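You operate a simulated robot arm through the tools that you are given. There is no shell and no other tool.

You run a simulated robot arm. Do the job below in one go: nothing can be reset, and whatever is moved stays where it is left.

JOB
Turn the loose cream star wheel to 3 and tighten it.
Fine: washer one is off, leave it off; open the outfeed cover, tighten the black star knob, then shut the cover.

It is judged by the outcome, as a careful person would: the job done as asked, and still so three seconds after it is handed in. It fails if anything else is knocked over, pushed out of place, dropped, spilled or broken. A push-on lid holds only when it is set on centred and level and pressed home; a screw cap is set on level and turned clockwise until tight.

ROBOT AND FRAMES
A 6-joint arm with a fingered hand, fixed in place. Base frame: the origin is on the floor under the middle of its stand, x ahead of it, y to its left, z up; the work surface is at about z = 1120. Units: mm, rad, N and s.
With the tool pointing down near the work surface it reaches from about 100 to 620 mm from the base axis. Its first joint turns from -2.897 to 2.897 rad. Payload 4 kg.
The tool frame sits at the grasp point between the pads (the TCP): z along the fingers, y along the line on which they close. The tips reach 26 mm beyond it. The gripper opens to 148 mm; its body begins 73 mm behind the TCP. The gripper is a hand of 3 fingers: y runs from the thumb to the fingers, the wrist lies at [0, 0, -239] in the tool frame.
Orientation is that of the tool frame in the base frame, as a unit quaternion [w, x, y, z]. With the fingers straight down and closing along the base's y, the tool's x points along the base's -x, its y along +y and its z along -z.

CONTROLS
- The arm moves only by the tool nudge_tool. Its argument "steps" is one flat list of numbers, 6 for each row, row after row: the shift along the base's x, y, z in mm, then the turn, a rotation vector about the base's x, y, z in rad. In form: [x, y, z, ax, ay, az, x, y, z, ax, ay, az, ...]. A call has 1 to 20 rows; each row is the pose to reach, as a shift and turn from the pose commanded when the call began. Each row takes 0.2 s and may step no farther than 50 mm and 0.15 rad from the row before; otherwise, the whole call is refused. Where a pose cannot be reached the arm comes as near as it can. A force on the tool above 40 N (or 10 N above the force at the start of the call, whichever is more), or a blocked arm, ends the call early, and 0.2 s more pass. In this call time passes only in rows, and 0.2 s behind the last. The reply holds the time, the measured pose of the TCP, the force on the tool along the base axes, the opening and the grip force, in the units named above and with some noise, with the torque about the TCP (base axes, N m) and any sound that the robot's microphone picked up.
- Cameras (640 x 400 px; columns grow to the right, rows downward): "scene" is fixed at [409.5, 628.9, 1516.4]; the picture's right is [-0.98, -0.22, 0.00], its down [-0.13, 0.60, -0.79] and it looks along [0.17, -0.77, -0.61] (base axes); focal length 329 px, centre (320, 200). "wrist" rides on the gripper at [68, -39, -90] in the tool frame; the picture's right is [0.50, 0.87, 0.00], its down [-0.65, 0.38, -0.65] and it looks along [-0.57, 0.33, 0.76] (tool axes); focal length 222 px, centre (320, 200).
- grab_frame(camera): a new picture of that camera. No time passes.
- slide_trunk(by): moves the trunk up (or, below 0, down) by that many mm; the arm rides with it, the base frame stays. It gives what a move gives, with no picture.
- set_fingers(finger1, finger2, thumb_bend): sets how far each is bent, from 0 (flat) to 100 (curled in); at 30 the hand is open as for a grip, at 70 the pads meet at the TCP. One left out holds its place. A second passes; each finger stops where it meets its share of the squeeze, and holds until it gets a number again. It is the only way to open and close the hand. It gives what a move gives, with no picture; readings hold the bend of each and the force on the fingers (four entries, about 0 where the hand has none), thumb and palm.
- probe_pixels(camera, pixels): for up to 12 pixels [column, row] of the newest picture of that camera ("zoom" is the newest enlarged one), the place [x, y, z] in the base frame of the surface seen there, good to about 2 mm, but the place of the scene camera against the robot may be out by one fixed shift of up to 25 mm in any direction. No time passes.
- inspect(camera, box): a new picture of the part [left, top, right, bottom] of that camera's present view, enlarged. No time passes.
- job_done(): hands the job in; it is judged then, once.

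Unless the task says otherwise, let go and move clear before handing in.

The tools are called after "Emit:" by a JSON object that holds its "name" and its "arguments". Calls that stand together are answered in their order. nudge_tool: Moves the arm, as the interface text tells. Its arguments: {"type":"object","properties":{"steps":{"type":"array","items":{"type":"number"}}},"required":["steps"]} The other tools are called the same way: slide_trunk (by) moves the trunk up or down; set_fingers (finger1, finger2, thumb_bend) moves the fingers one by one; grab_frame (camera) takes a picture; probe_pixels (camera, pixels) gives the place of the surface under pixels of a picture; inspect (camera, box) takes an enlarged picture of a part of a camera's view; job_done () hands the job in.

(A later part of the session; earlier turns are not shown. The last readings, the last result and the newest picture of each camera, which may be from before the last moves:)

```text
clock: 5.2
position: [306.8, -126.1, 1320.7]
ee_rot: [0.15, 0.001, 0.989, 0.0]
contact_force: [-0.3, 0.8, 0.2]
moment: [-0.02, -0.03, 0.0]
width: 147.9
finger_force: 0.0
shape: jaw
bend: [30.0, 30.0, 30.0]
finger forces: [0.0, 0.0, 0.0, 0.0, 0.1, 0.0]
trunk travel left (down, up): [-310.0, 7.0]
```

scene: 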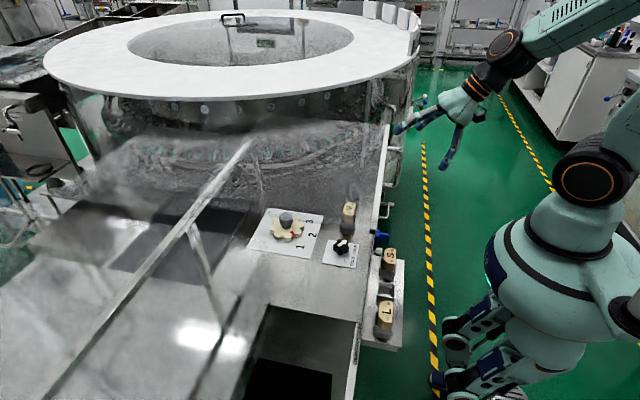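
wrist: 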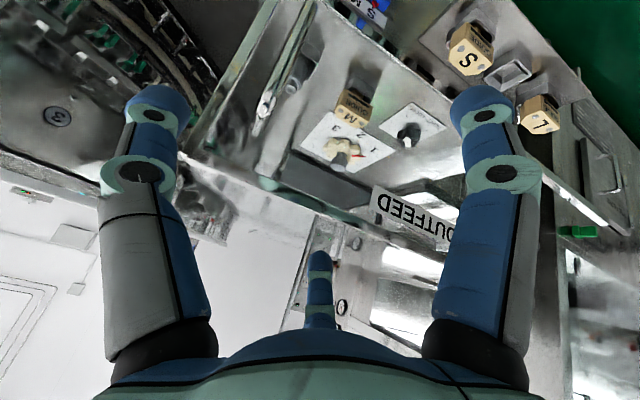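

The commanded pose follows the reached pose, which is convenient; the TCP is now at (307, −126, 1321). I'll sweep over to y ≈ +120 to look at the right end of the pane.

Emit:
{"name": "nudge_tool", "arguments": {"steps": [-8, 41, -10, 0, 0, 0, -16, 82, -20, 0, 0, 0, -24, 123, -30, 0, 0, 0, -32, 164, -40, 0, 0, 0, -40, 205, -50, 0, 0, 0, -50, 240, -60, 0, 0, 0]}}

Emit:
{"name": "grab_frame", "arguments": {"camera": "wrist"}}

Emit:
{"name": "inspect", "arguments": {"camera": "wrist", "box": [180, 20, 460, 200]}}

```text
clock: 6.6
position: [259.4, 115.7, 1262.6]
ee_rot: [0.151, 0.0, 0.988, 0.0]
contact_force: [-0.3, 0.0, 0.4]
moment: [0.03, -0.02, -0.05]
width: 147.8
finger_force: 0.0
shape: jaw
bend: [30.0, 30.0, 30.0]
finger forces: [0.0, 0.0, 0.0, 0.0, 0.0, 0.1]
trunk travel left (down, up): [-310.0, 7.0]
```

```text
taken
```

wrist: 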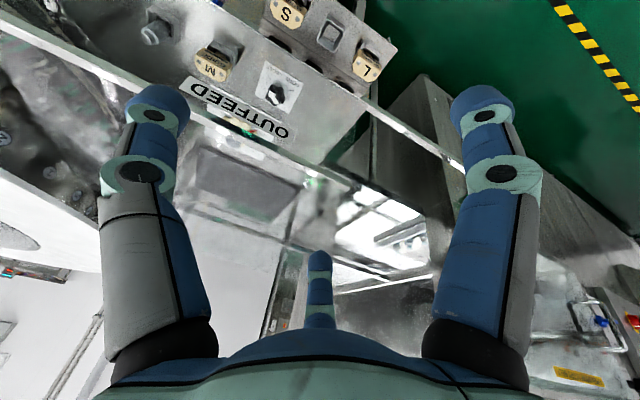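

```text
2.22 times, centred on (320, 110) of wrist
```

zoom: 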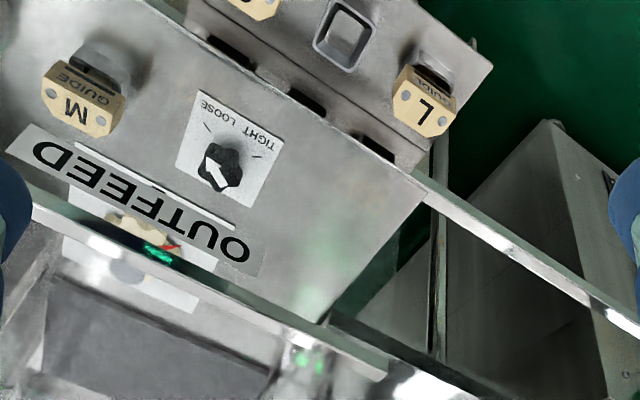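

The right end of the pane is around zoom (385,370) at the top and (430,180) at deck level. I'll enlarge that end and probe it for a hinge.

Emit:
{"name": "inspect", "arguments": {"camera": "wrist", "box": [310, 80, 410, 200]}}

Emit:
{"name": "inspect", "arguments": {"camera": "wrist", "box": [320, 130, 380, 200]}}

Emit:
{"name": "probe_pixels", "arguments": {"camera": "wrist", "pixels": [[350, 188], [340, 180], [349, 184], [368, 100], [366, 110], [371, 140], [372, 120], [356, 165], [360, 150], [352, 175], [345, 170], [335, 160]]}}

```text
3.33 times, centred on (360, 140) of wrist
```

zoom: 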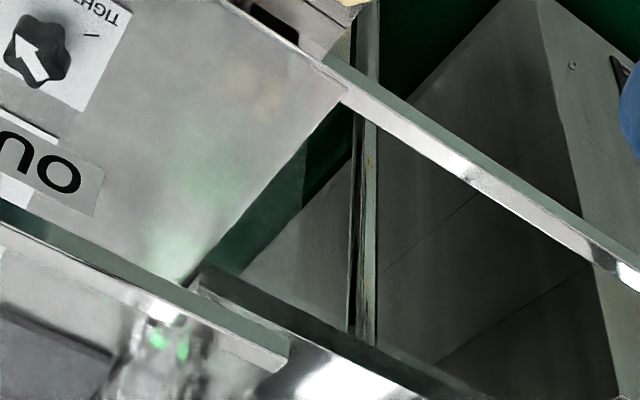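

```text
5.71 times, centred on (350, 165) of wrist
```

zoom: 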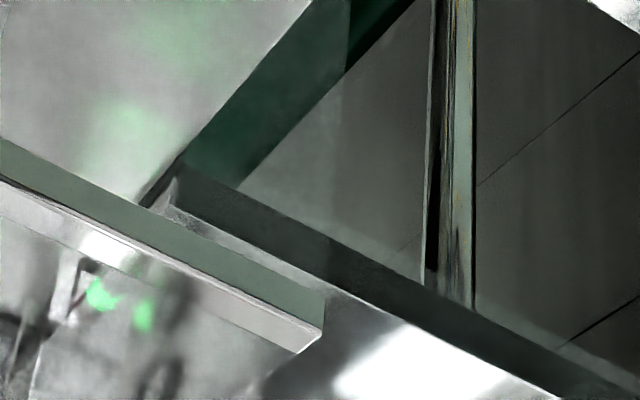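

```text
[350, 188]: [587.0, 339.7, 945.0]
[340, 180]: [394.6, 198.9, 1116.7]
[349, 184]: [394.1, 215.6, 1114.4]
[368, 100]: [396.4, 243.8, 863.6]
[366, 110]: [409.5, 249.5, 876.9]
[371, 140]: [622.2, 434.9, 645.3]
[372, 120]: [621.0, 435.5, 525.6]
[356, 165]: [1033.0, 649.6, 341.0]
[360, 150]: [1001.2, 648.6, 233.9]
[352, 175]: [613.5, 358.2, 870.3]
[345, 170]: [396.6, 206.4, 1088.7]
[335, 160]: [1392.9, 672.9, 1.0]
```

The pane has no side post at its right end and no visible hinge there, so I'll learn how it moves by gripping the handle and pulling gently. First I'll level the tool and go back towards the handle side.

Emit:
{"name": "nudge_tool", "arguments": {"steps": [0, -45, 0, 0, 0.15, 0, 0, -90, 0, 0, 0.3, 0, 0, -135, 0, 0, 0.3, 0, 0, -180, 0, 0, 0.3, 0, 0, -225, 0, 0, 0.3, 0, 0, -270, 0, 0, 0.3, 0, 0, -282, -10, 0, 0.3, 0]}}

Emit:
{"name": "nudge_tool", "arguments": {"steps": [0, 0, 0, 0, 0, -0.14, 0, 0, 0, 0, 0, -0.28, 0, 0, 0, 0, 0, -0.42, 0, 0, 0, 0, 0, -0.56, 0, 0, 0, 0, 0, -0.7, 0, 0, 0, 0, 0, -0.84, 0, 0, 0, 0, 0, -0.98, 0, 0, 0, 0, 0, -1.12, 0, 0, 0, 0, 0, -1.26, 0, 0, 0, 0, 0, -1.4, 0, 0, 0, 0, 0, -1.5, 0, 0, 0, 0, 0, -1.571]}}

Emit:
{"name": "grab_frame", "arguments": {"camera": "wrist"}}

Emit:
{"name": "grab_frame", "arguments": {"camera": "scene"}}

```text
clock: 8.2
position: [257.3, -168.9, 1250.9]
ee_rot: [0.001, -0.001, 1.0, 0.0]
contact_force: [-0.5, -0.2, 0.7]
moment: [-0.02, 0.0, 0.02]
width: 147.9
finger_force: 0.2
shape: jaw
bend: [30.0, 30.0, 30.0]
finger forces: [0.0, 0.0, 0.0, 0.1, 0.0, 0.1]
trunk travel left (down, up): [-310.0, 7.0]
```

```text
clock: 10.8
position: [258.5, -168.4, 1250.5]
ee_rot: [0.0, 0.707, 0.707, 0.0]
contact_force: [0.0, -0.2, 0.1]
moment: [-0.05, 0.01, 0.0]
width: 147.6
finger_force: 0.1
shape: jaw
bend: [30.0, 30.0, 30.0]
finger forces: [0.1, 0.0, 0.0, 0.0, 0.0, 0.0]
trunk travel left (down, up): [-310.0, 7.0]
```

```text
taken
```

wrist: 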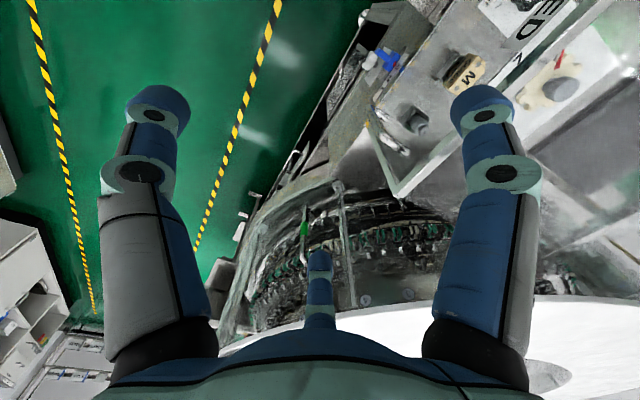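

```text
taken
```

scene: 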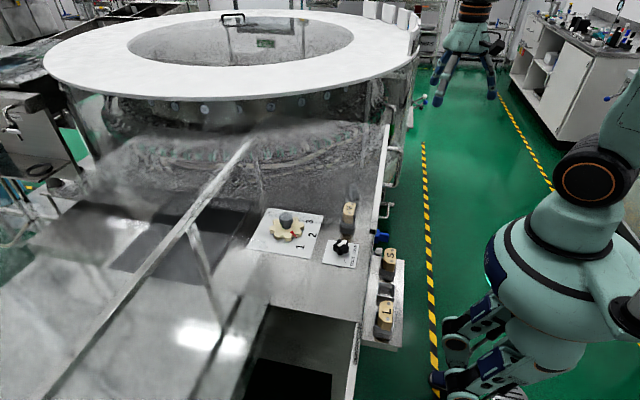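

From this angle the handle shows near wrist pixel (390,160) against the end of the cover. I'll enlarge it and probe the handle for accurate coordinates.

Emit:
{"name": "inspect", "arguments": {"camera": "wrist", "box": [330, 50, 490, 220]}}

Emit:
{"name": "inspect", "arguments": {"camera": "wrist", "box": [360, 100, 420, 200]}}

```text
2.35 times, centred on (410, 135) of wrist
```

zoom: 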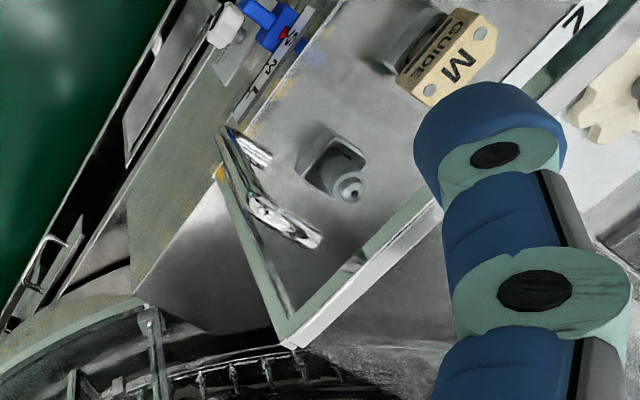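

```text
4.00 times, centred on (390, 150) of wrist
```

zoom: 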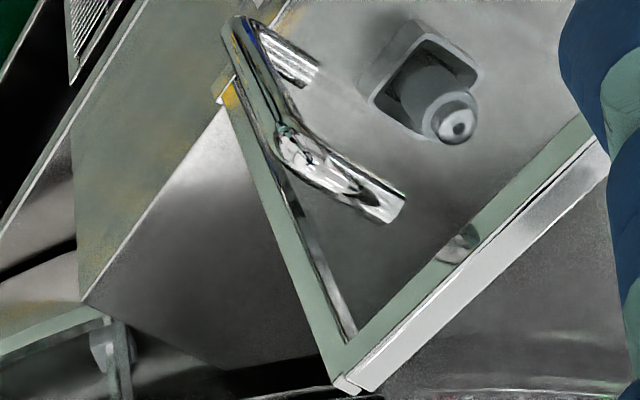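

The corner shows a framed pane with the handle standing off it and a white top bar. I'll probe the handle bar and legs in this close view.

Emit:
{"name": "probe_pixels", "arguments": {"camera": "zoom", "pixels": [[240, 30], [255, 70], [270, 110], [285, 140], [300, 150], [345, 185], [390, 205], [280, 55], [305, 70], [345, 385], [360, 375], [460, 240]]}}

Emit:
{"name": "probe_pixels", "arguments": {"camera": "zoom", "pixels": [[400, 350], [480, 280], [560, 200], [420, 300], [300, 270], [250, 130], [230, 100], [330, 340], [330, 250], [400, 250], [180, 200], [420, 370]]}}

```text
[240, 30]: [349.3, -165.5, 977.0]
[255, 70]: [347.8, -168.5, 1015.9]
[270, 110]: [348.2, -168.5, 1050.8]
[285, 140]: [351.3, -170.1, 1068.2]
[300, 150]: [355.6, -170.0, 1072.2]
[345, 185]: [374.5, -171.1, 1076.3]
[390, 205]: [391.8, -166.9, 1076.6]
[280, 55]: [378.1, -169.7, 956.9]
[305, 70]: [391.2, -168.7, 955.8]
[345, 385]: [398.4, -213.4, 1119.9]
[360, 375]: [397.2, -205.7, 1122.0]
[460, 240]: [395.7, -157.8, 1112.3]
```

```text
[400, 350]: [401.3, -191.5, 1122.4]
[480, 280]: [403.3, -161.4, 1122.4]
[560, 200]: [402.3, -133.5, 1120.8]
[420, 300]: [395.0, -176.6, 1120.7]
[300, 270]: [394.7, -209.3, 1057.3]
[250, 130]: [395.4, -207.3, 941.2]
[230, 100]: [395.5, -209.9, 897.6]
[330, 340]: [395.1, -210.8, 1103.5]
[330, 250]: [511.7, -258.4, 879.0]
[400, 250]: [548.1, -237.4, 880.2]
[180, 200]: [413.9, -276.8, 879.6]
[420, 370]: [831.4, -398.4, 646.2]
```

The handle bar's front surface is at (348, −168.5) with legs at z ≈ 1070 and 950, so its axis is about (354, −168.5) and its diameter about 13 mm. I'll pre-close the fingers part way, tilt the hand slightly back from the pane and move above the handle.

Emit:
{"name": "set_fingers", "arguments": {"finger1": 55, "finger2": 55, "thumb_bend": 50}}

Emit:
{"name": "nudge_tool", "arguments": {"steps": [40, 0, -15, 0, -0.1, 0, 80, 0, -30, 0, -0.2, 0, 95, 0, -60, 0, -0.2, 0]}}

Emit:
{"name": "grab_frame", "arguments": {"camera": "wrist"}}

Emit:
{"name": "inspect", "arguments": {"camera": "scene", "box": [340, 80, 460, 200]}}

```text
clock: 11.8
position: [259.0, -168.4, 1251.7]
ee_rot: [0.0, 0.707, 0.707, 0.0]
contact_force: [0.0, 0.9, -0.1]
moment: [0.0, 0.0, -0.02]
width: 54.4
finger_force: 0.1
shape: fingers
bend: [55.0, 55.0, 50.0]
finger forces: [0.0, 0.0, 0.0, 0.0, 0.0, 0.0]
trunk travel left (down, up): [-310.0, 7.0]
```

```text
clock: 12.6
position: [355.0, -166.8, 1190.2]
ee_rot: [0.072, 0.704, 0.703, 0.071]
contact_force: [0.6, 0.2, -0.6]
moment: [-0.03, 0.05, 0.02]
width: 54.9
finger_force: 0.1
shape: fingers
bend: [55.0, 55.0, 50.0]
finger forces: [0.1, 0.0, 0.0, 0.1, 0.1, 0.0]
trunk travel left (down, up): [-310.0, 7.0]
```

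```text
taken
```

wrist: 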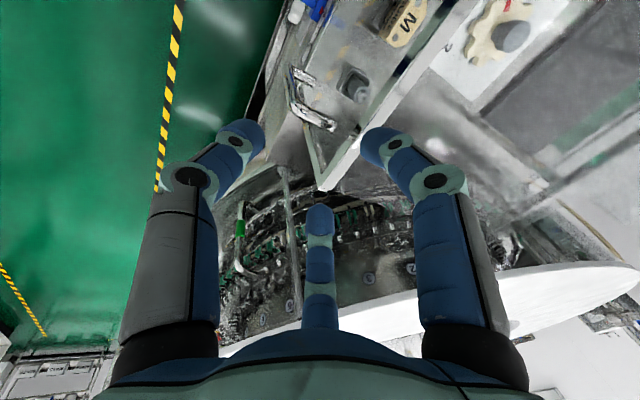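

```text
3.33 times, centred on (400, 140) of scene
```

zoom: 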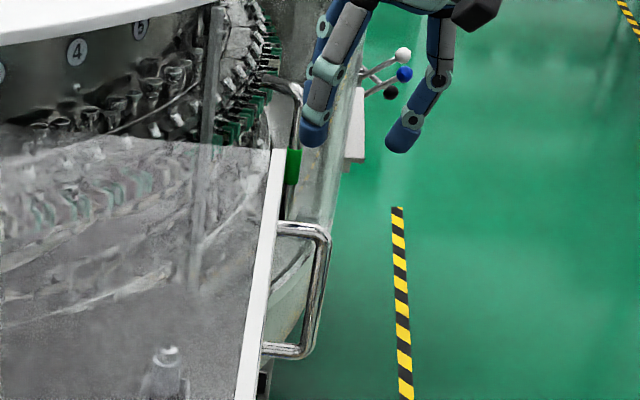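

The hand is centred above the handle at (355, −167, 1190), with the fingers straddling it. I'll descend to z ≈ 1050.

Emit:
{"name": "nudge_tool", "arguments": {"steps": [0, -1, -40, 0, 0, 0, 0, -1, -80, 0, 0, 0, 0, -1, -110, 0, 0, 0, 0, -1, -138, 0, 0, 0]}}

Emit:
{"name": "grab_frame", "arguments": {"camera": "wrist"}}

Emit:
{"name": "inspect", "arguments": {"camera": "scene", "box": [340, 80, 460, 200]}}

```text
clock: 13.6
position: [354.7, -169.2, 1053.6]
ee_rot: [0.07, 0.704, 0.704, 0.07]
contact_force: [-0.2, -1.2, 0.3]
moment: [-0.01, 0.0, 0.02]
width: 54.4
finger_force: 0.1
shape: fingers
bend: [55.0, 55.0, 50.0]
finger forces: [0.0, 0.0, 0.0, 0.0, 0.0, 0.0]
trunk travel left (down, up): [-310.0, 7.0]
```

```text
taken
```

wrist: 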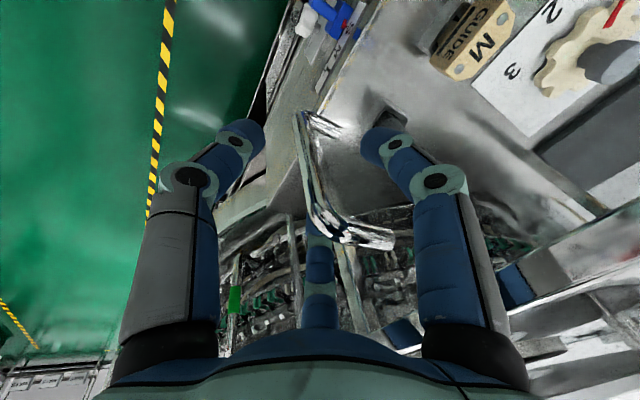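

```text
3.33 times, centred on (400, 140) of scene
```

zoom: 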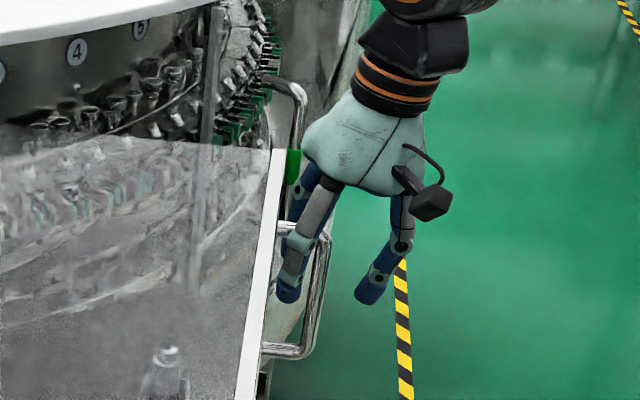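

The fingers now straddle the handle bar with no contact force. I'll close the grip on it.

Emit:
{"name": "set_fingers", "arguments": {"finger1": 75, "finger2": 75, "thumb_bend": 75}}

Emit:
{"name": "grab_frame", "arguments": {"camera": "wrist"}}

```text
clock: 14.6
position: [354.8, -167.5, 1052.7]
ee_rot: [0.07, 0.703, 0.704, 0.071]
contact_force: [-4.3, 0.5, -12.8]
moment: [-0.01, 0.17, 0.0]
width: 7.4
finger_force: 12.9
shape: fingers
bend: [72.0, 71.0, 68.0]
finger forces: [5.3, 5.9, 0.1, 0.1, 12.4, 0.0]
trunk travel left (down, up): [-310.0, 7.0]
```

```text
taken
```

wrist: 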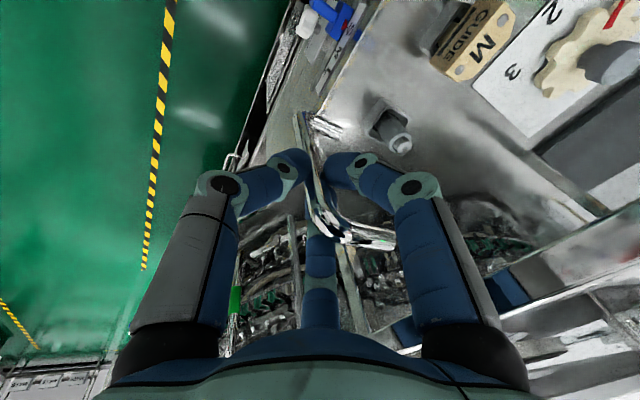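

The handle is gripped (thumb 12 N, fingers about 5–6 N each). I'll try a small outward pull along −x and watch the force.

Emit:
{"name": "nudge_tool", "arguments": {"steps": [-4, 0, 0, 0, 0, 0, -8, 0, 0, 0, 0, 0]}}

Emit:
{"name": "inspect", "arguments": {"camera": "scene", "box": [340, 80, 460, 240]}}

```text
clock: 15.2
position: [348.7, -169.2, 1053.9]
ee_rot: [0.072, 0.703, 0.704, 0.07]
contact_force: [9.0, 2.2, -9.6]
moment: [0.07, -0.09, 0.01]
width: 7.0
finger_force: 11.4
shape: fingers
bend: [64.0, 65.0, 69.0]
finger forces: [8.5, 8.4, 0.0, 0.1, 5.7, 0.0]
trunk travel left (down, up): [-310.0, 7.0]
```

```text
2.50 times, centred on (400, 160) of scene
```

zoom: 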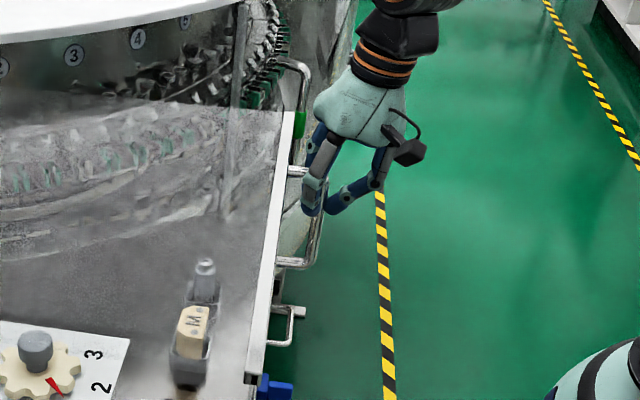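

A 9 N outward pull didn't move the handle; the fingers gave instead (bend 72 → 64). I'll return and test lifting.

Emit:
{"name": "nudge_tool", "arguments": {"steps": [4, 0, 0, 0, 0, 0, 7, 0, 0, 0, 0, 0, 7, 0, 5, 0, 0, 0, 7, 0, 10, 0, 0, 0, 7, 0, 15, 0, 0, 0]}}

Emit:
{"name": "inspect", "arguments": {"camera": "scene", "box": [340, 80, 460, 240]}}

Emit:
{"name": "grab_frame", "arguments": {"camera": "wrist"}}

```text
clock: 16.4
position: [352.0, -169.5, 1067.7]
ee_rot: [0.07, 0.704, 0.703, 0.07]
contact_force: [-5.2, 1.2, -14.3]
moment: [0.04, 0.13, -0.01]
width: 6.2
finger_force: 10.7
shape: fingers
bend: [71.0, 65.0, 68.0]
finger forces: [5.7, 5.7, 0.1, 0.1, 9.4, 0.1]
trunk travel left (down, up): [-310.0, 7.0]
```

```text
2.50 times, centred on (400, 160) of scene
```

zoom: 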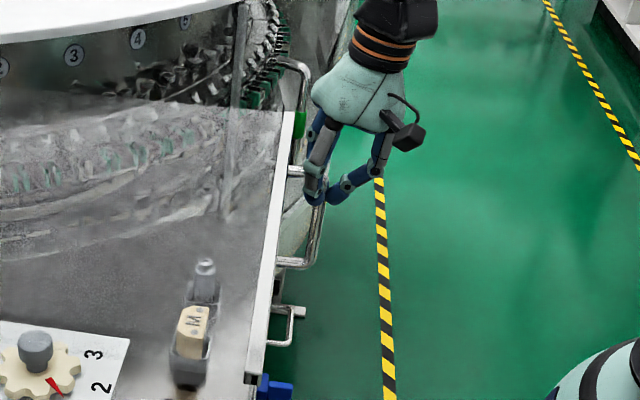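

```text
taken
```

wrist: 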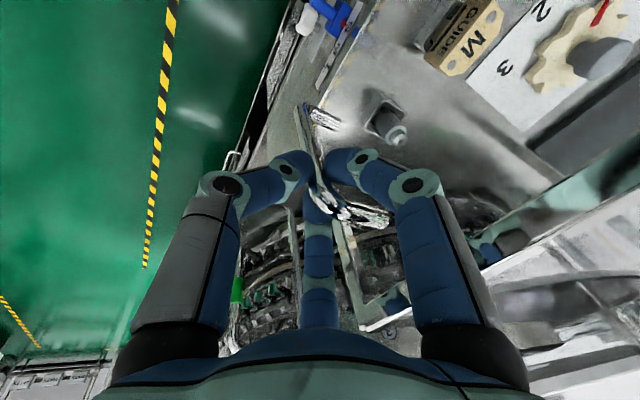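

Lifting 15 mm only slid the fingers up the bar (about 14 N) and the handle stayed put. I'll go back down and test sliding along +y.

Emit:
{"name": "nudge_tool", "arguments": {"steps": [1, 0, -6, 0, 0, 0, 1, 0, -13, 0, 0, 0, 1, 5, -13, 0, 0, 0, 1, 10, -13, 0, 0, 0, 1, 14, -13, 0, 0, 0]}}

Emit:
{"name": "inspect", "arguments": {"camera": "scene", "box": [340, 80, 460, 240]}}

Emit:
{"name": "grab_frame", "arguments": {"camera": "wrist"}}

```text
clock: 17.1
position: [351.7, -169.0, 1060.3]
ee_rot: [0.074, 0.703, 0.704, 0.071]
contact_force: [-17.2, -0.2, 31.1]
moment: [0.0, 0.3, 0.01]
width: 4.6
finger_force: 22.9
shape: fingers
bend: [73.0, 73.0, 74.0]
finger forces: [10.3, 10.4, 0.0, 0.0, 25.5, 0.0]
trunk travel left (down, up): [-310.0, 7.0]
stopped in row 3: the force on the tool passed its limit at 43 N (the readings are from after the stop); the commanded pose is now the measured one
```

```text
2.50 times, centred on (400, 160) of scene
```

zoom: 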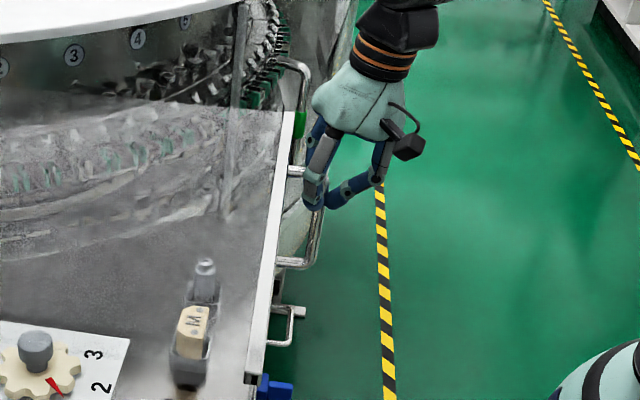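

```text
taken
```

wrist: 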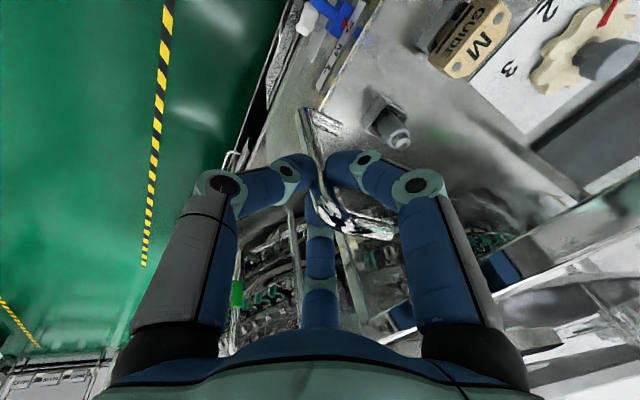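

Pushing down built up to 43 N, so the fingers are binding on the bar. I'll ease off by loosening the fingers a little, then test the sideways direction on its own.

Emit:
{"name": "set_fingers", "arguments": {"finger1": 63, "finger2": 63, "thumb_bend": 60}}

Emit:
{"name": "nudge_tool", "arguments": {"steps": [2, 0, -6, 0, 0, 0]}}

Emit:
{"name": "nudge_tool", "arguments": {"steps": [0, 5, 0, 0, 0, 0, 0, 10, 0, 0, 0, 0, 0, 15, 0, 0, 0, 0, 0, 20, 0, 0, 0, 0]}}

Emit:
{"name": "grab_frame", "arguments": {"camera": "wrist"}}

Emit:
{"name": "inspect", "arguments": {"camera": "scene", "box": [340, 80, 460, 240]}}

```text
clock: 18.1
position: [354.1, -169.4, 1057.8]
ee_rot: [0.073, 0.703, 0.704, 0.071]
contact_force: [-0.6, 0.6, -0.7]
moment: [-0.03, 0.04, 0.0]
width: 24.2
finger_force: 0.0
shape: fingers
bend: [63.0, 63.0, 60.0]
finger forces: [0.0, 0.1, 0.1, 0.0, 0.0, 0.0]
trunk travel left (down, up): [-310.0, 7.0]
```

```text
clock: 18.5
position: [355.7, -169.2, 1051.3]
ee_rot: [0.073, 0.704, 0.703, 0.07]
contact_force: [-1.3, -0.5, 1.1]
moment: [0.02, -0.02, 0.01]
width: 24.0
finger_force: 0.1
shape: fingers
bend: [63.0, 63.0, 60.0]
finger forces: [0.0, 0.0, 0.1, 0.0, 0.0, 0.1]
trunk travel left (down, up): [-310.0, 7.0]
```

```text
clock: 19.5
position: [356.1, -150.7, 1052.1]
ee_rot: [0.074, 0.704, 0.703, 0.072]
contact_force: [-0.3, -1.2, -1.3]
moment: [-0.01, -0.05, 0.0]
width: 24.7
finger_force: 0.8
shape: fingers
bend: [63.0, 63.0, 60.0]
finger forces: [0.1, 1.0, 0.0, 0.0, 0.0, 0.0]
trunk travel left (down, up): [-310.0, 7.0]
```

```text
taken
```

wrist: 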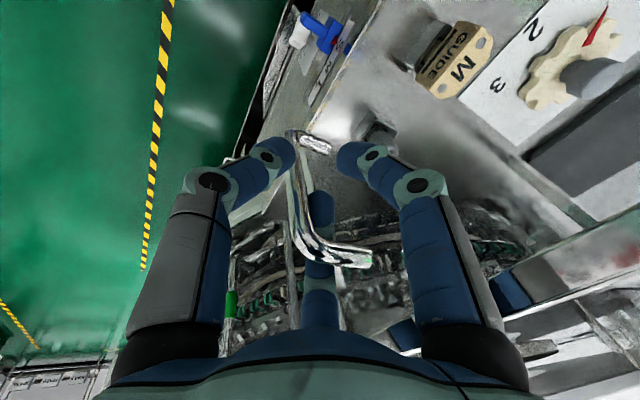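

```text
2.50 times, centred on (400, 160) of scene
```

zoom: 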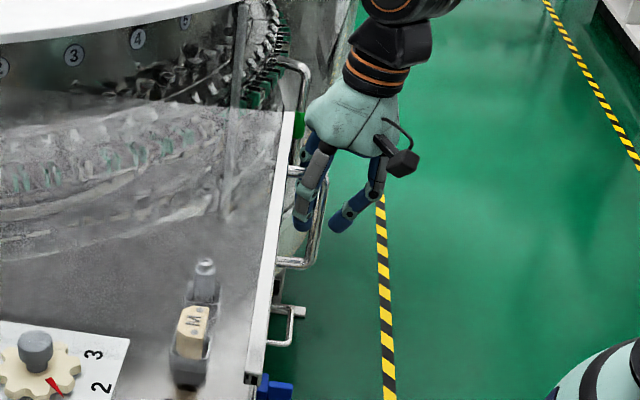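

The hand moved 19 mm to the left and a finger has just touched the bar (1 N). I'll continue along +y to see if the handle follows.

Emit:
{"name": "nudge_tool", "arguments": {"steps": [0, 4, 0, 0, 0, 0, 0, 8, 0, 0, 0, 0, 0, 12, 0, 0, 0, 0]}}

Emit:
{"name": "inspect", "arguments": {"camera": "scene", "box": [340, 80, 460, 240]}}

Emit:
{"name": "grab_frame", "arguments": {"camera": "wrist"}}

```text
clock: 20.3
position: [356.5, -138.8, 1051.6]
ee_rot: [0.073, 0.703, 0.704, 0.07]
contact_force: [-0.7, -1.7, -0.4]
moment: [0.07, 0.02, -0.04]
width: 24.1
finger_force: 0.8
shape: fingers
bend: [63.0, 62.0, 60.0]
finger forces: [0.0, 2.2, 0.0, 0.0, 0.0, 0.0]
trunk travel left (down, up): [-310.0, 7.0]
```

```text
2.50 times, centred on (400, 160) of scene
```

zoom: 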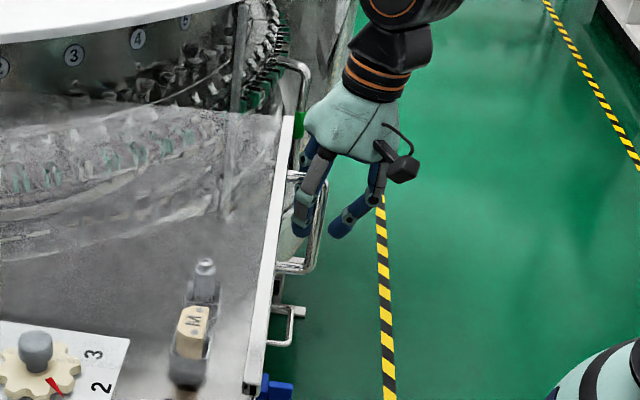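

```text
taken
```

wrist: 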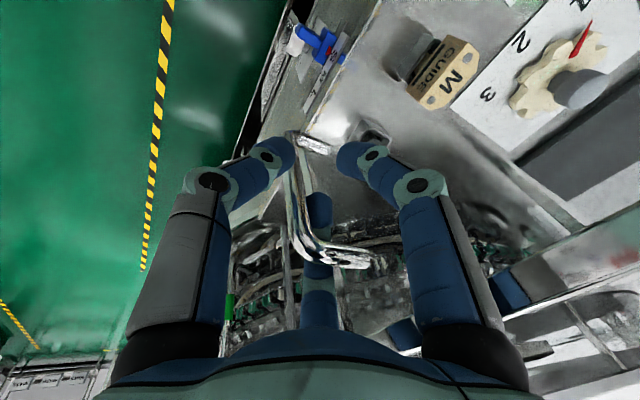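

The cover slides: the handle followed the hand about 10 mm along +y with only 2 N, and the white bar's end shifted too. I'll keep sliding it along +y in steps.

Emit:
{"name": "nudge_tool", "arguments": {"steps": [0, 15, 0, 0, 0, 0, 0, 30, 0, 0, 0, 0, 0, 45, 0, 0, 0, 0, 0, 60, 0, 0, 0, 0, 0, 75, 0, 0, 0, 0, 0, 90, 0, 0, 0, 0]}}

Emit:
{"name": "grab_frame", "arguments": {"camera": "scene"}}

Emit:
{"name": "grab_frame", "arguments": {"camera": "wrist"}}

```text
clock: 21.7
position: [356.5, -47.8, 1052.3]
ee_rot: [0.073, 0.703, 0.704, 0.071]
contact_force: [0.9, 0.3, -1.0]
moment: [-0.03, -0.03, -0.02]
width: 24.4
finger_force: 0.1
shape: fingers
bend: [63.0, 63.0, 60.0]
finger forces: [0.0, 0.5, 0.1, 0.1, 0.1, 0.1]
trunk travel left (down, up): [-310.0, 7.0]
```

```text
taken
```

scene: 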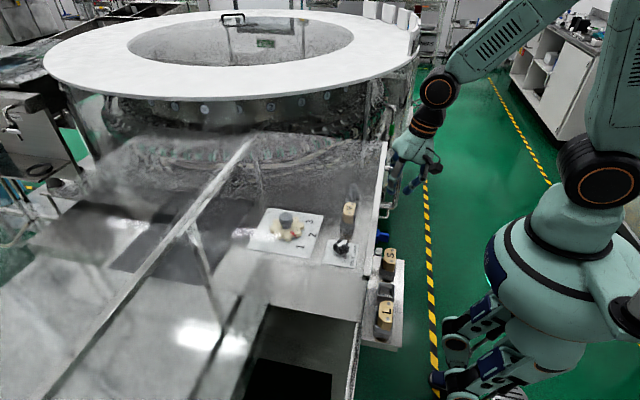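

```text
taken
```

wrist: 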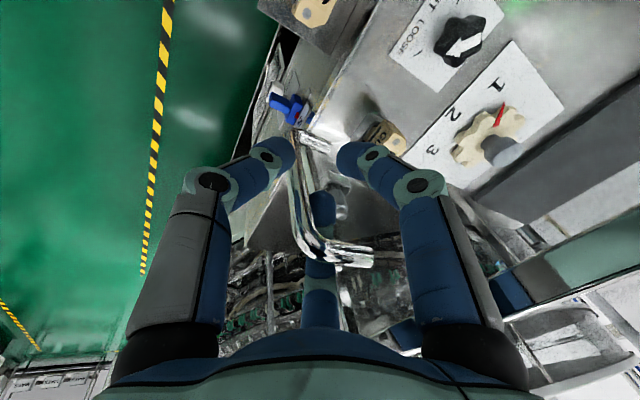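

The whole clear hood, top and front, slides along +y; its back edge has moved about 100 mm with almost no resistance. I'll keep sliding, watching for the end stop.

Emit:
{"name": "nudge_tool", "arguments": {"steps": [0, 16, 0, 0, 0, 0, 0, 32, 0, 0, 0, 0, 0, 48, 0, 0, 0, 0, 0, 64, 0, 0, 0, 0, 0, 80, 0, 0, 0, 0, 0, 96, 0, 0, 0, 0, 0, 112, 0, 0, 0, 0, 0, 128, 0, 0, 0, 0]}}

Emit:
{"name": "grab_frame", "arguments": {"camera": "scene"}}

Emit:
{"name": "grab_frame", "arguments": {"camera": "wrist"}}

```text
clock: 23.5
position: [356.4, 81.2, 1053.0]
ee_rot: [0.073, 0.704, 0.703, 0.071]
contact_force: [0.6, 0.2, 0.7]
moment: [0.01, 0.0, -0.01]
width: 24.3
finger_force: 0.7
shape: fingers
bend: [63.0, 63.0, 60.0]
finger forces: [0.0, 0.3, 0.0, 0.0, 0.0, 0.0]
trunk travel left (down, up): [-310.0, 7.0]
```

```text
taken
```

scene: 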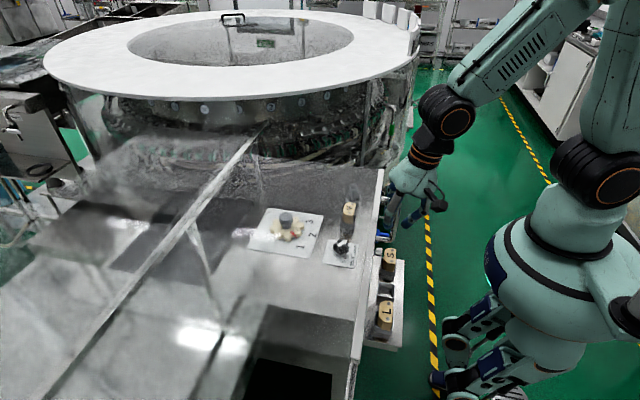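

```text
taken
```

wrist: 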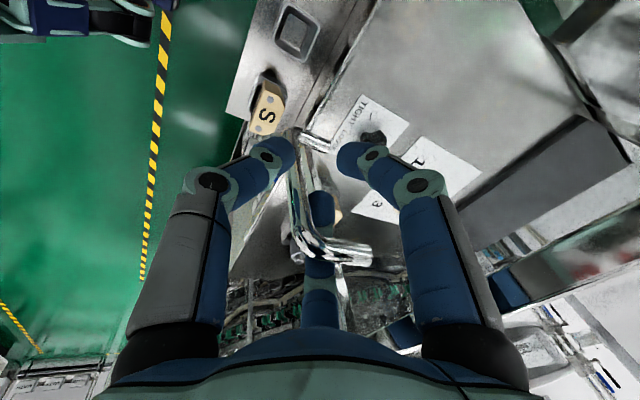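

The hood's back edge is now around row 155 in the scene view and it still slides freely. I'll continue another 160 mm.

Emit:
{"name": "nudge_tool", "arguments": {"steps": [0, 16, 0, 0, 0, 0, 0, 32, 0, 0, 0, 0, 0, 48, 0, 0, 0, 0, 0, 64, 0, 0, 0, 0, 0, 80, 0, 0, 0, 0, 0, 96, 0, 0, 0, 0, 0, 112, 0, 0, 0, 0, 0, 128, 0, 0, 0, 0, 0, 144, 0, 0, 0, 0, 0, 160, 0, 0, 0, 0]}}

Emit:
{"name": "grab_frame", "arguments": {"camera": "scene"}}

Emit:
{"name": "grab_frame", "arguments": {"camera": "wrist"}}

```text
clock: 25.7
position: [356.8, 237.5, 1052.0]
ee_rot: [0.073, 0.704, 0.703, 0.07]
contact_force: [-0.1, -9.5, -1.6]
moment: [0.23, 0.05, -0.17]
width: 24.4
finger_force: 5.1
shape: fingers
bend: [63.0, 58.0, 60.0]
finger forces: [0.1, 10.2, 0.1, 0.0, 0.1, 0.0]
trunk travel left (down, up): [-310.0, 7.0]
```

```text
taken
```

scene: 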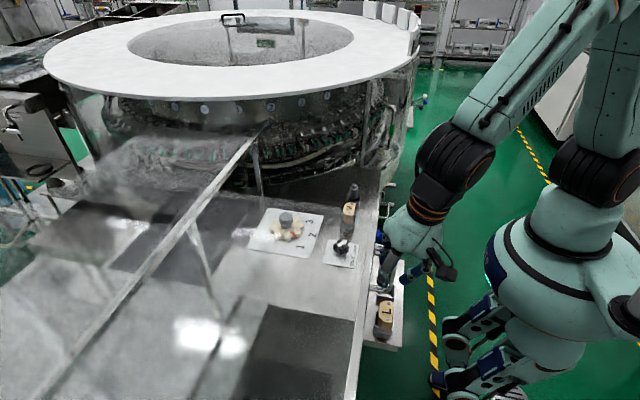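

```text
taken
```

wrist: 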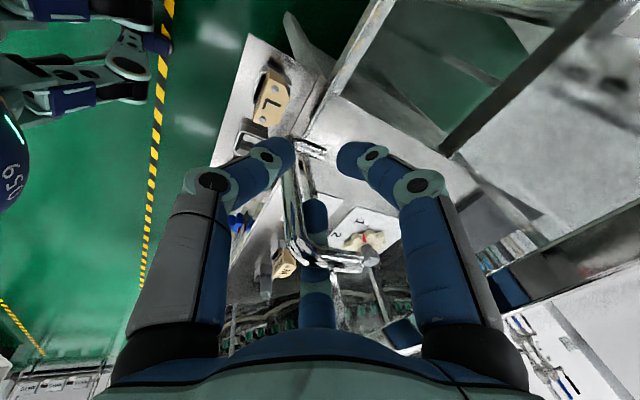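

Resistance rose to about 10 N at TCP y ≈ 238, so the hood has reached its end stop, slid roughly 380 mm, and the deck is clear. I'll unload, rise straight up off the handle and then look at the deck.

Emit:
{"name": "nudge_tool", "arguments": {"steps": [0, -10, 0, 0, 0, 0, 0, -18, 0, 0, 0, 0, 0, -18, 45, 0, 0, 0, 0, -18, 90, 0, 0, 0, 0, -18, 135, 0, 0, 0, 0, -18, 170, 0, 0, 0]}}

Emit:
{"name": "grab_frame", "arguments": {"camera": "scene"}}

Emit:
{"name": "grab_frame", "arguments": {"camera": "wrist"}}

```text
clock: 27.1
position: [357.2, 222.8, 1223.6]
ee_rot: [0.073, 0.704, 0.703, 0.07]
contact_force: [0.0, 0.5, -0.1]
moment: [0.02, -0.03, 0.02]
width: 24.5
finger_force: 0.2
shape: fingers
bend: [63.0, 63.0, 60.0]
finger forces: [0.1, 0.0, 0.1, 0.0, 0.0, 0.1]
trunk travel left (down, up): [-310.0, 7.0]
```

```text
taken
```

scene: 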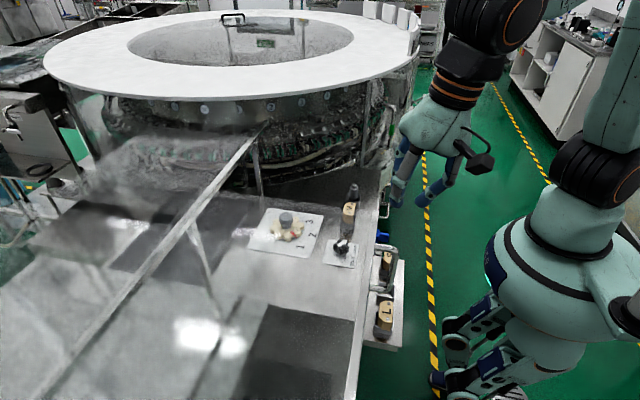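

```text
taken
```

wrist: 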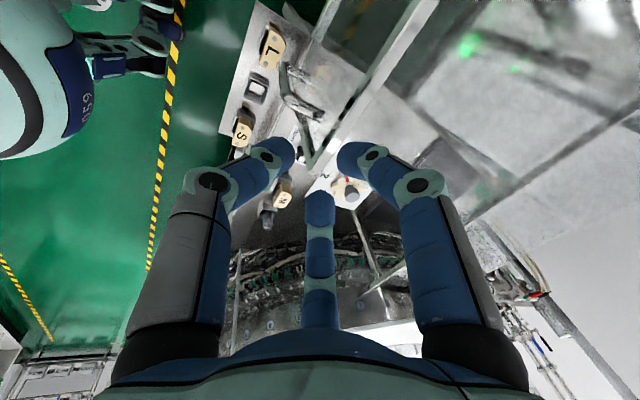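

The handle is released and the hood stays open. I'll level the tool and move over the deck's near side so the wrist camera can see the wheel and knob directly.

Emit:
{"name": "nudge_tool", "arguments": {"steps": [15, -20, 5, 0, 0.1, 0, 30, -40, 10, 0, 0.2, 0, 50, -60, 20, 0, 0.2, 0, 75, -70, 25, 0, 0.2, 0, 100, -80, 25, 0, 0.2, 0]}}

Emit:
{"name": "grab_frame", "arguments": {"camera": "wrist"}}

Emit:
{"name": "inspect", "arguments": {"camera": "wrist", "box": [220, 60, 420, 240]}}

```text
clock: 28.3
position: [458.5, 141.9, 1245.5]
ee_rot: [0.002, 0.707, 0.707, 0.0]
contact_force: [-0.8, -0.4, -0.1]
moment: [0.03, -0.01, 0.02]
width: 24.7
finger_force: 0.1
shape: fingers
bend: [63.0, 63.0, 60.0]
finger forces: [0.1, 0.1, 0.1, 0.1, 0.0, 0.0]
trunk travel left (down, up): [-310.0, 7.0]
```

```text
taken
```

wrist: 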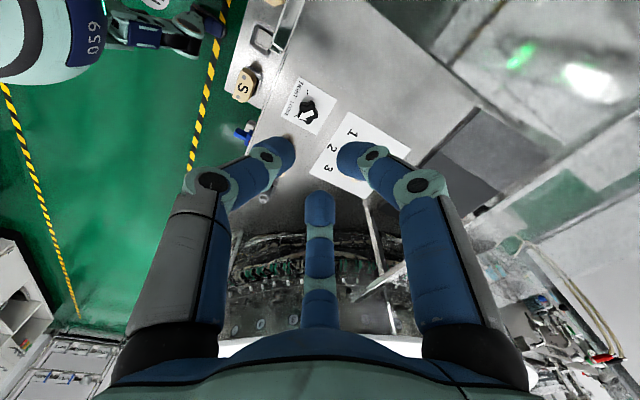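

```text
2.22 times, centred on (320, 150) of wrist
```

zoom: 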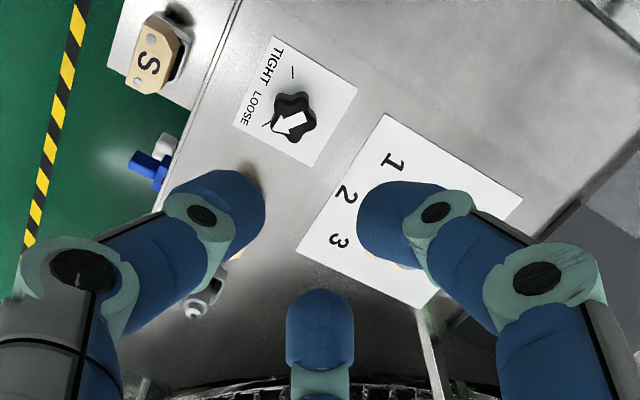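

The fingers block the wheel from view, so I'll open the hand and shift slightly for a clear look.

Emit:
{"name": "set_fingers", "arguments": {"finger1": 30, "finger2": 30, "thumb_bend": 30}}

Emit:
{"name": "nudge_tool", "arguments": {"steps": [30, 20, 0, 0, 0, 0, 60, 40, 0, 0, 0, 0]}}

Emit:
{"name": "grab_frame", "arguments": {"camera": "wrist"}}

Emit:
{"name": "inspect", "arguments": {"camera": "wrist", "box": [220, 40, 420, 240]}}

```text
clock: 29.3
position: [456.0, 142.0, 1246.5]
ee_rot: [0.002, 0.707, 0.707, 0.0]
contact_force: [0.0, 0.5, 0.6]
moment: [0.02, 0.01, 0.01]
width: 126.6
finger_force: 0.0
shape: fingers
bend: [30.0, 30.0, 30.0]
finger forces: [0.0, 0.0, 0.0, 0.0, 0.1, 0.0]
trunk travel left (down, up): [-310.0, 7.0]
```

```text
clock: 29.9
position: [517.6, 182.2, 1245.9]
ee_rot: [0.002, 0.707, 0.707, -0.001]
contact_force: [-0.4, -0.5, 0.7]
moment: [-0.01, -0.03, -0.03]
width: 126.8
finger_force: 0.1
shape: fingers
bend: [30.0, 30.0, 30.0]
finger forces: [0.1, 0.0, 0.0, 0.1, 0.0, 0.0]
trunk travel left (down, up): [-310.0, 7.0]
```

```text
taken
```

wrist: 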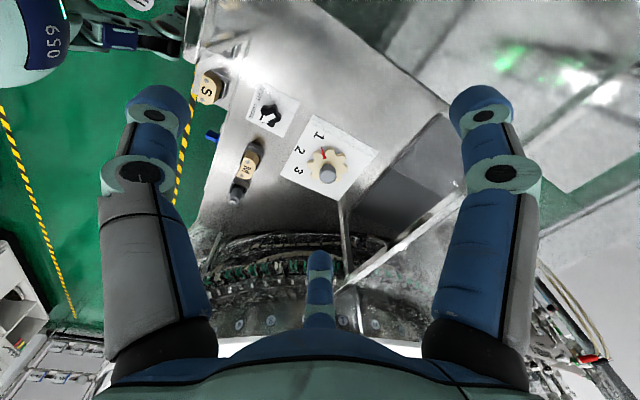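

```text
2.00 times, centred on (320, 140) of wrist
```

zoom: 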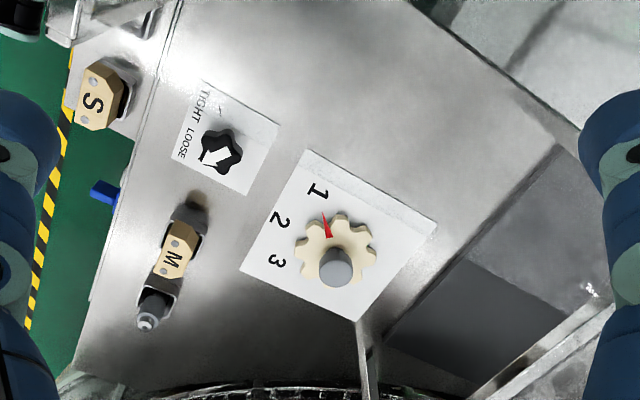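

The wheel and knob are now both in clear view. I'll zoom in and probe the wheel, its red mark, the numbers, and the black knob.

Emit:
{"name": "inspect", "arguments": {"camera": "wrist", "box": [280, 110, 380, 210]}}

Emit:
{"name": "probe_pixels", "arguments": {"camera": "zoom", "pixels": [[350, 260], [300, 165], [290, 130], [265, 75], [190, 125], [185, 215], [225, 200], [410, 210], [330, 150], [260, 250], [350, 215], [400, 180]]}}

Emit:
{"name": "inspect", "arguments": {"camera": "wrist", "box": [230, 70, 310, 150]}}

Emit:
{"name": "probe_pixels", "arguments": {"camera": "zoom", "pixels": [[310, 240], [285, 260], [320, 200], [345, 190], [270, 180], [260, 270], [370, 240], [350, 290], [240, 110], [190, 230], [300, 280], [330, 250]]}}

```text
4.00 times, centred on (330, 160) of wrist
```

zoom: 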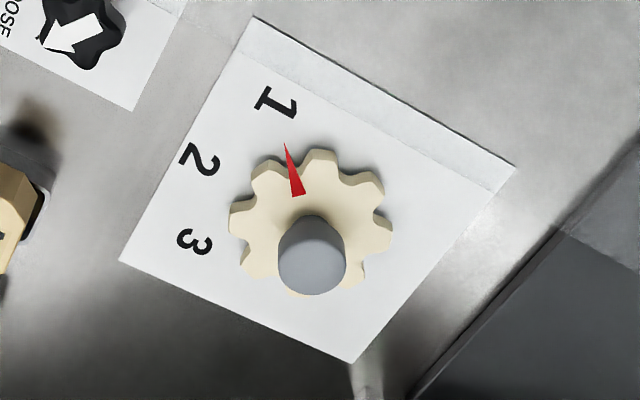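

```text
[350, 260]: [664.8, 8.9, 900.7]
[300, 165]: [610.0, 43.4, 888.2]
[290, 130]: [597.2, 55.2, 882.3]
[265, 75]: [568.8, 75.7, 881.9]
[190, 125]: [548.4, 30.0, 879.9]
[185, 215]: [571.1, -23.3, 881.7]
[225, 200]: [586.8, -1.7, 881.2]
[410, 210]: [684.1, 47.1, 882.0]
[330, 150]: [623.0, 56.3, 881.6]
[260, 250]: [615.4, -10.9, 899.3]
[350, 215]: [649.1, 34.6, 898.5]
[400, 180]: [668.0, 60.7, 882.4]
```

```text
5.00 times, centred on (270, 110) of wrist
```

zoom: 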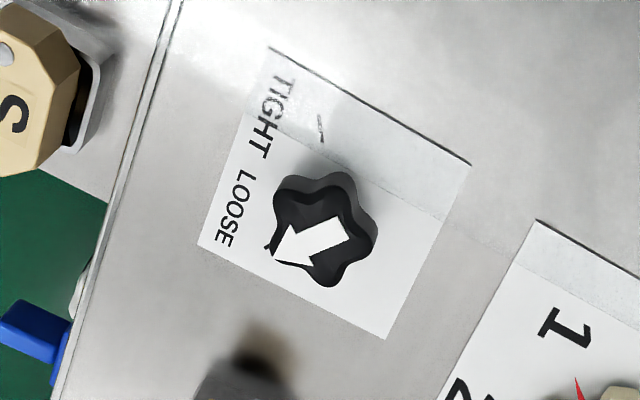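

```text
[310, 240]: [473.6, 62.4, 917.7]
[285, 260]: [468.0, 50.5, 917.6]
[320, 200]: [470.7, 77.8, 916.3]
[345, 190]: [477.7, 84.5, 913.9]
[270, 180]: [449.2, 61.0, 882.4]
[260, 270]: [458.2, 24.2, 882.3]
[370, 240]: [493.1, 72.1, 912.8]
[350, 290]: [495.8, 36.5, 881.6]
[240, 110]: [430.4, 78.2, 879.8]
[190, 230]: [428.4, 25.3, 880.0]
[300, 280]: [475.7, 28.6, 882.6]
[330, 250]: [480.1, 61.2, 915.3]
```

I'll take precise readings on the wheel's lobes and cap top, then the numerals, to fix the wheel's centre and the angle of each number.

Emit:
{"name": "inspect", "arguments": {"camera": "wrist", "box": [290, 120, 370, 200]}}

Emit:
{"name": "probe_pixels", "arguments": {"camera": "zoom", "pixels": [[290, 265], [320, 260], [270, 265], [320, 300], [300, 225], [205, 225], [235, 165], [310, 145], [385, 180], [400, 240], [232, 285], [287, 190]]}}

Emit:
{"name": "probe_pixels", "arguments": {"camera": "zoom", "pixels": [[250, 82], [158, 152], [150, 255], [265, 135], [275, 160], [210, 320], [60, 270], [230, 18], [350, 400], [365, 275], [350, 315], [290, 315]]}}

```text
5.00 times, centred on (330, 160) of wrist
```

zoom: 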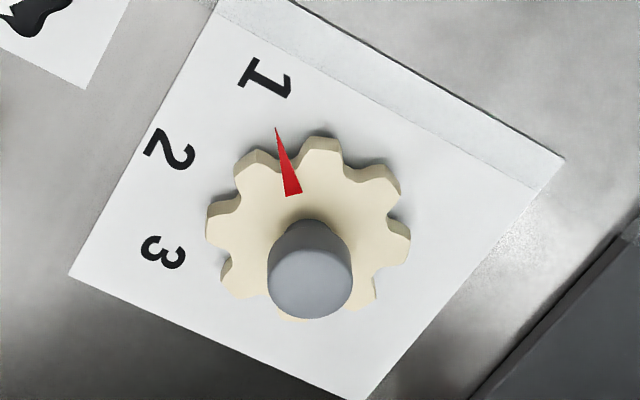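

```text
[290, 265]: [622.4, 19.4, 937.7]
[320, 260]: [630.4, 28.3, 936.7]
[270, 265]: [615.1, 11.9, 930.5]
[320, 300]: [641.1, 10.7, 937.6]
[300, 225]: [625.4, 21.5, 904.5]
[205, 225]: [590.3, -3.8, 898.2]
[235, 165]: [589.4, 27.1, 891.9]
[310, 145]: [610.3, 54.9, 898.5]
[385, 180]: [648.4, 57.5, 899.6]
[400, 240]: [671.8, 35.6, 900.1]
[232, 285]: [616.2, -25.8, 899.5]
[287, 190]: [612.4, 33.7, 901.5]
```

```text
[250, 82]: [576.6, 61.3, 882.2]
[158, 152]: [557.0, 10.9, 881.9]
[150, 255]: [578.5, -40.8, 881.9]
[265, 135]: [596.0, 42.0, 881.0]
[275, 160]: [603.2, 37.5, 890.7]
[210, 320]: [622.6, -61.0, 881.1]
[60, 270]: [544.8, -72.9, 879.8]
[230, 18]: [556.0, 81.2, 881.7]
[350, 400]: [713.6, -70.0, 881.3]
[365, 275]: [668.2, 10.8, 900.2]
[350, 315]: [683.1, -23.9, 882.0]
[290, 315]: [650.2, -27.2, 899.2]
```

The wheel's centre works out at about (631, 15), radius 45, lobe tops at z ≈ 899 and cap top at 938. From there 1 lies at about 140°, 2 at 183° and 3 at 227°, with the red mark at 140°, so it needs about +88° (counter-clockwise from above); I'll check reach above the wheel.

Emit:
{"name": "nudge_tool", "arguments": {"steps": [14, -40, 0, 0, 0, 0, 28, -80, 0, 0, 0, 0, 50, -120, 0, 0, 0, 0, 80, -150, 0, 0, 0, 0, 100, -167, 0, 0, 0, 0, 113, -167, 0, 0, 0, 0]}}

Emit:
{"name": "grab_frame", "arguments": {"camera": "scene"}}

Emit:
{"name": "grab_frame", "arguments": {"camera": "wrist"}}

```text
clock: 31.3
position: [632.1, 14.0, 1247.5]
ee_rot: [0.002, 0.707, 0.707, 0.0]
contact_force: [0.0, 0.8, -0.2]
moment: [0.02, 0.02, 0.03]
width: 126.5
finger_force: 0.1
shape: fingers
bend: [30.0, 30.0, 30.0]
finger forces: [0.0, 0.0, 0.0, 0.1, 0.0, 0.1]
trunk travel left (down, up): [-310.0, 7.0]
```

```text
taken
```

scene: 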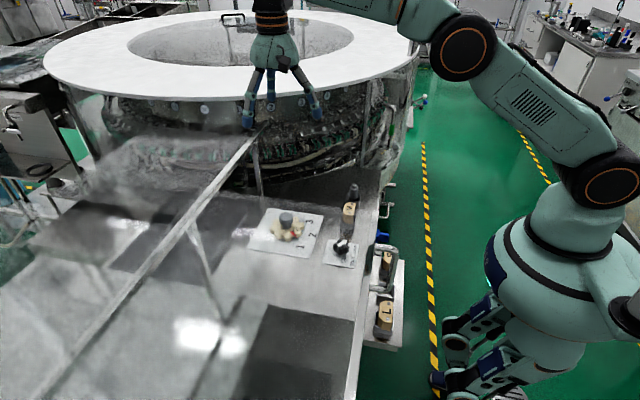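

```text
taken
```

wrist: 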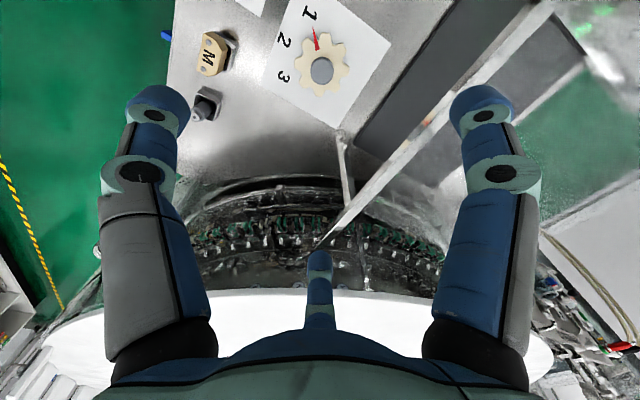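

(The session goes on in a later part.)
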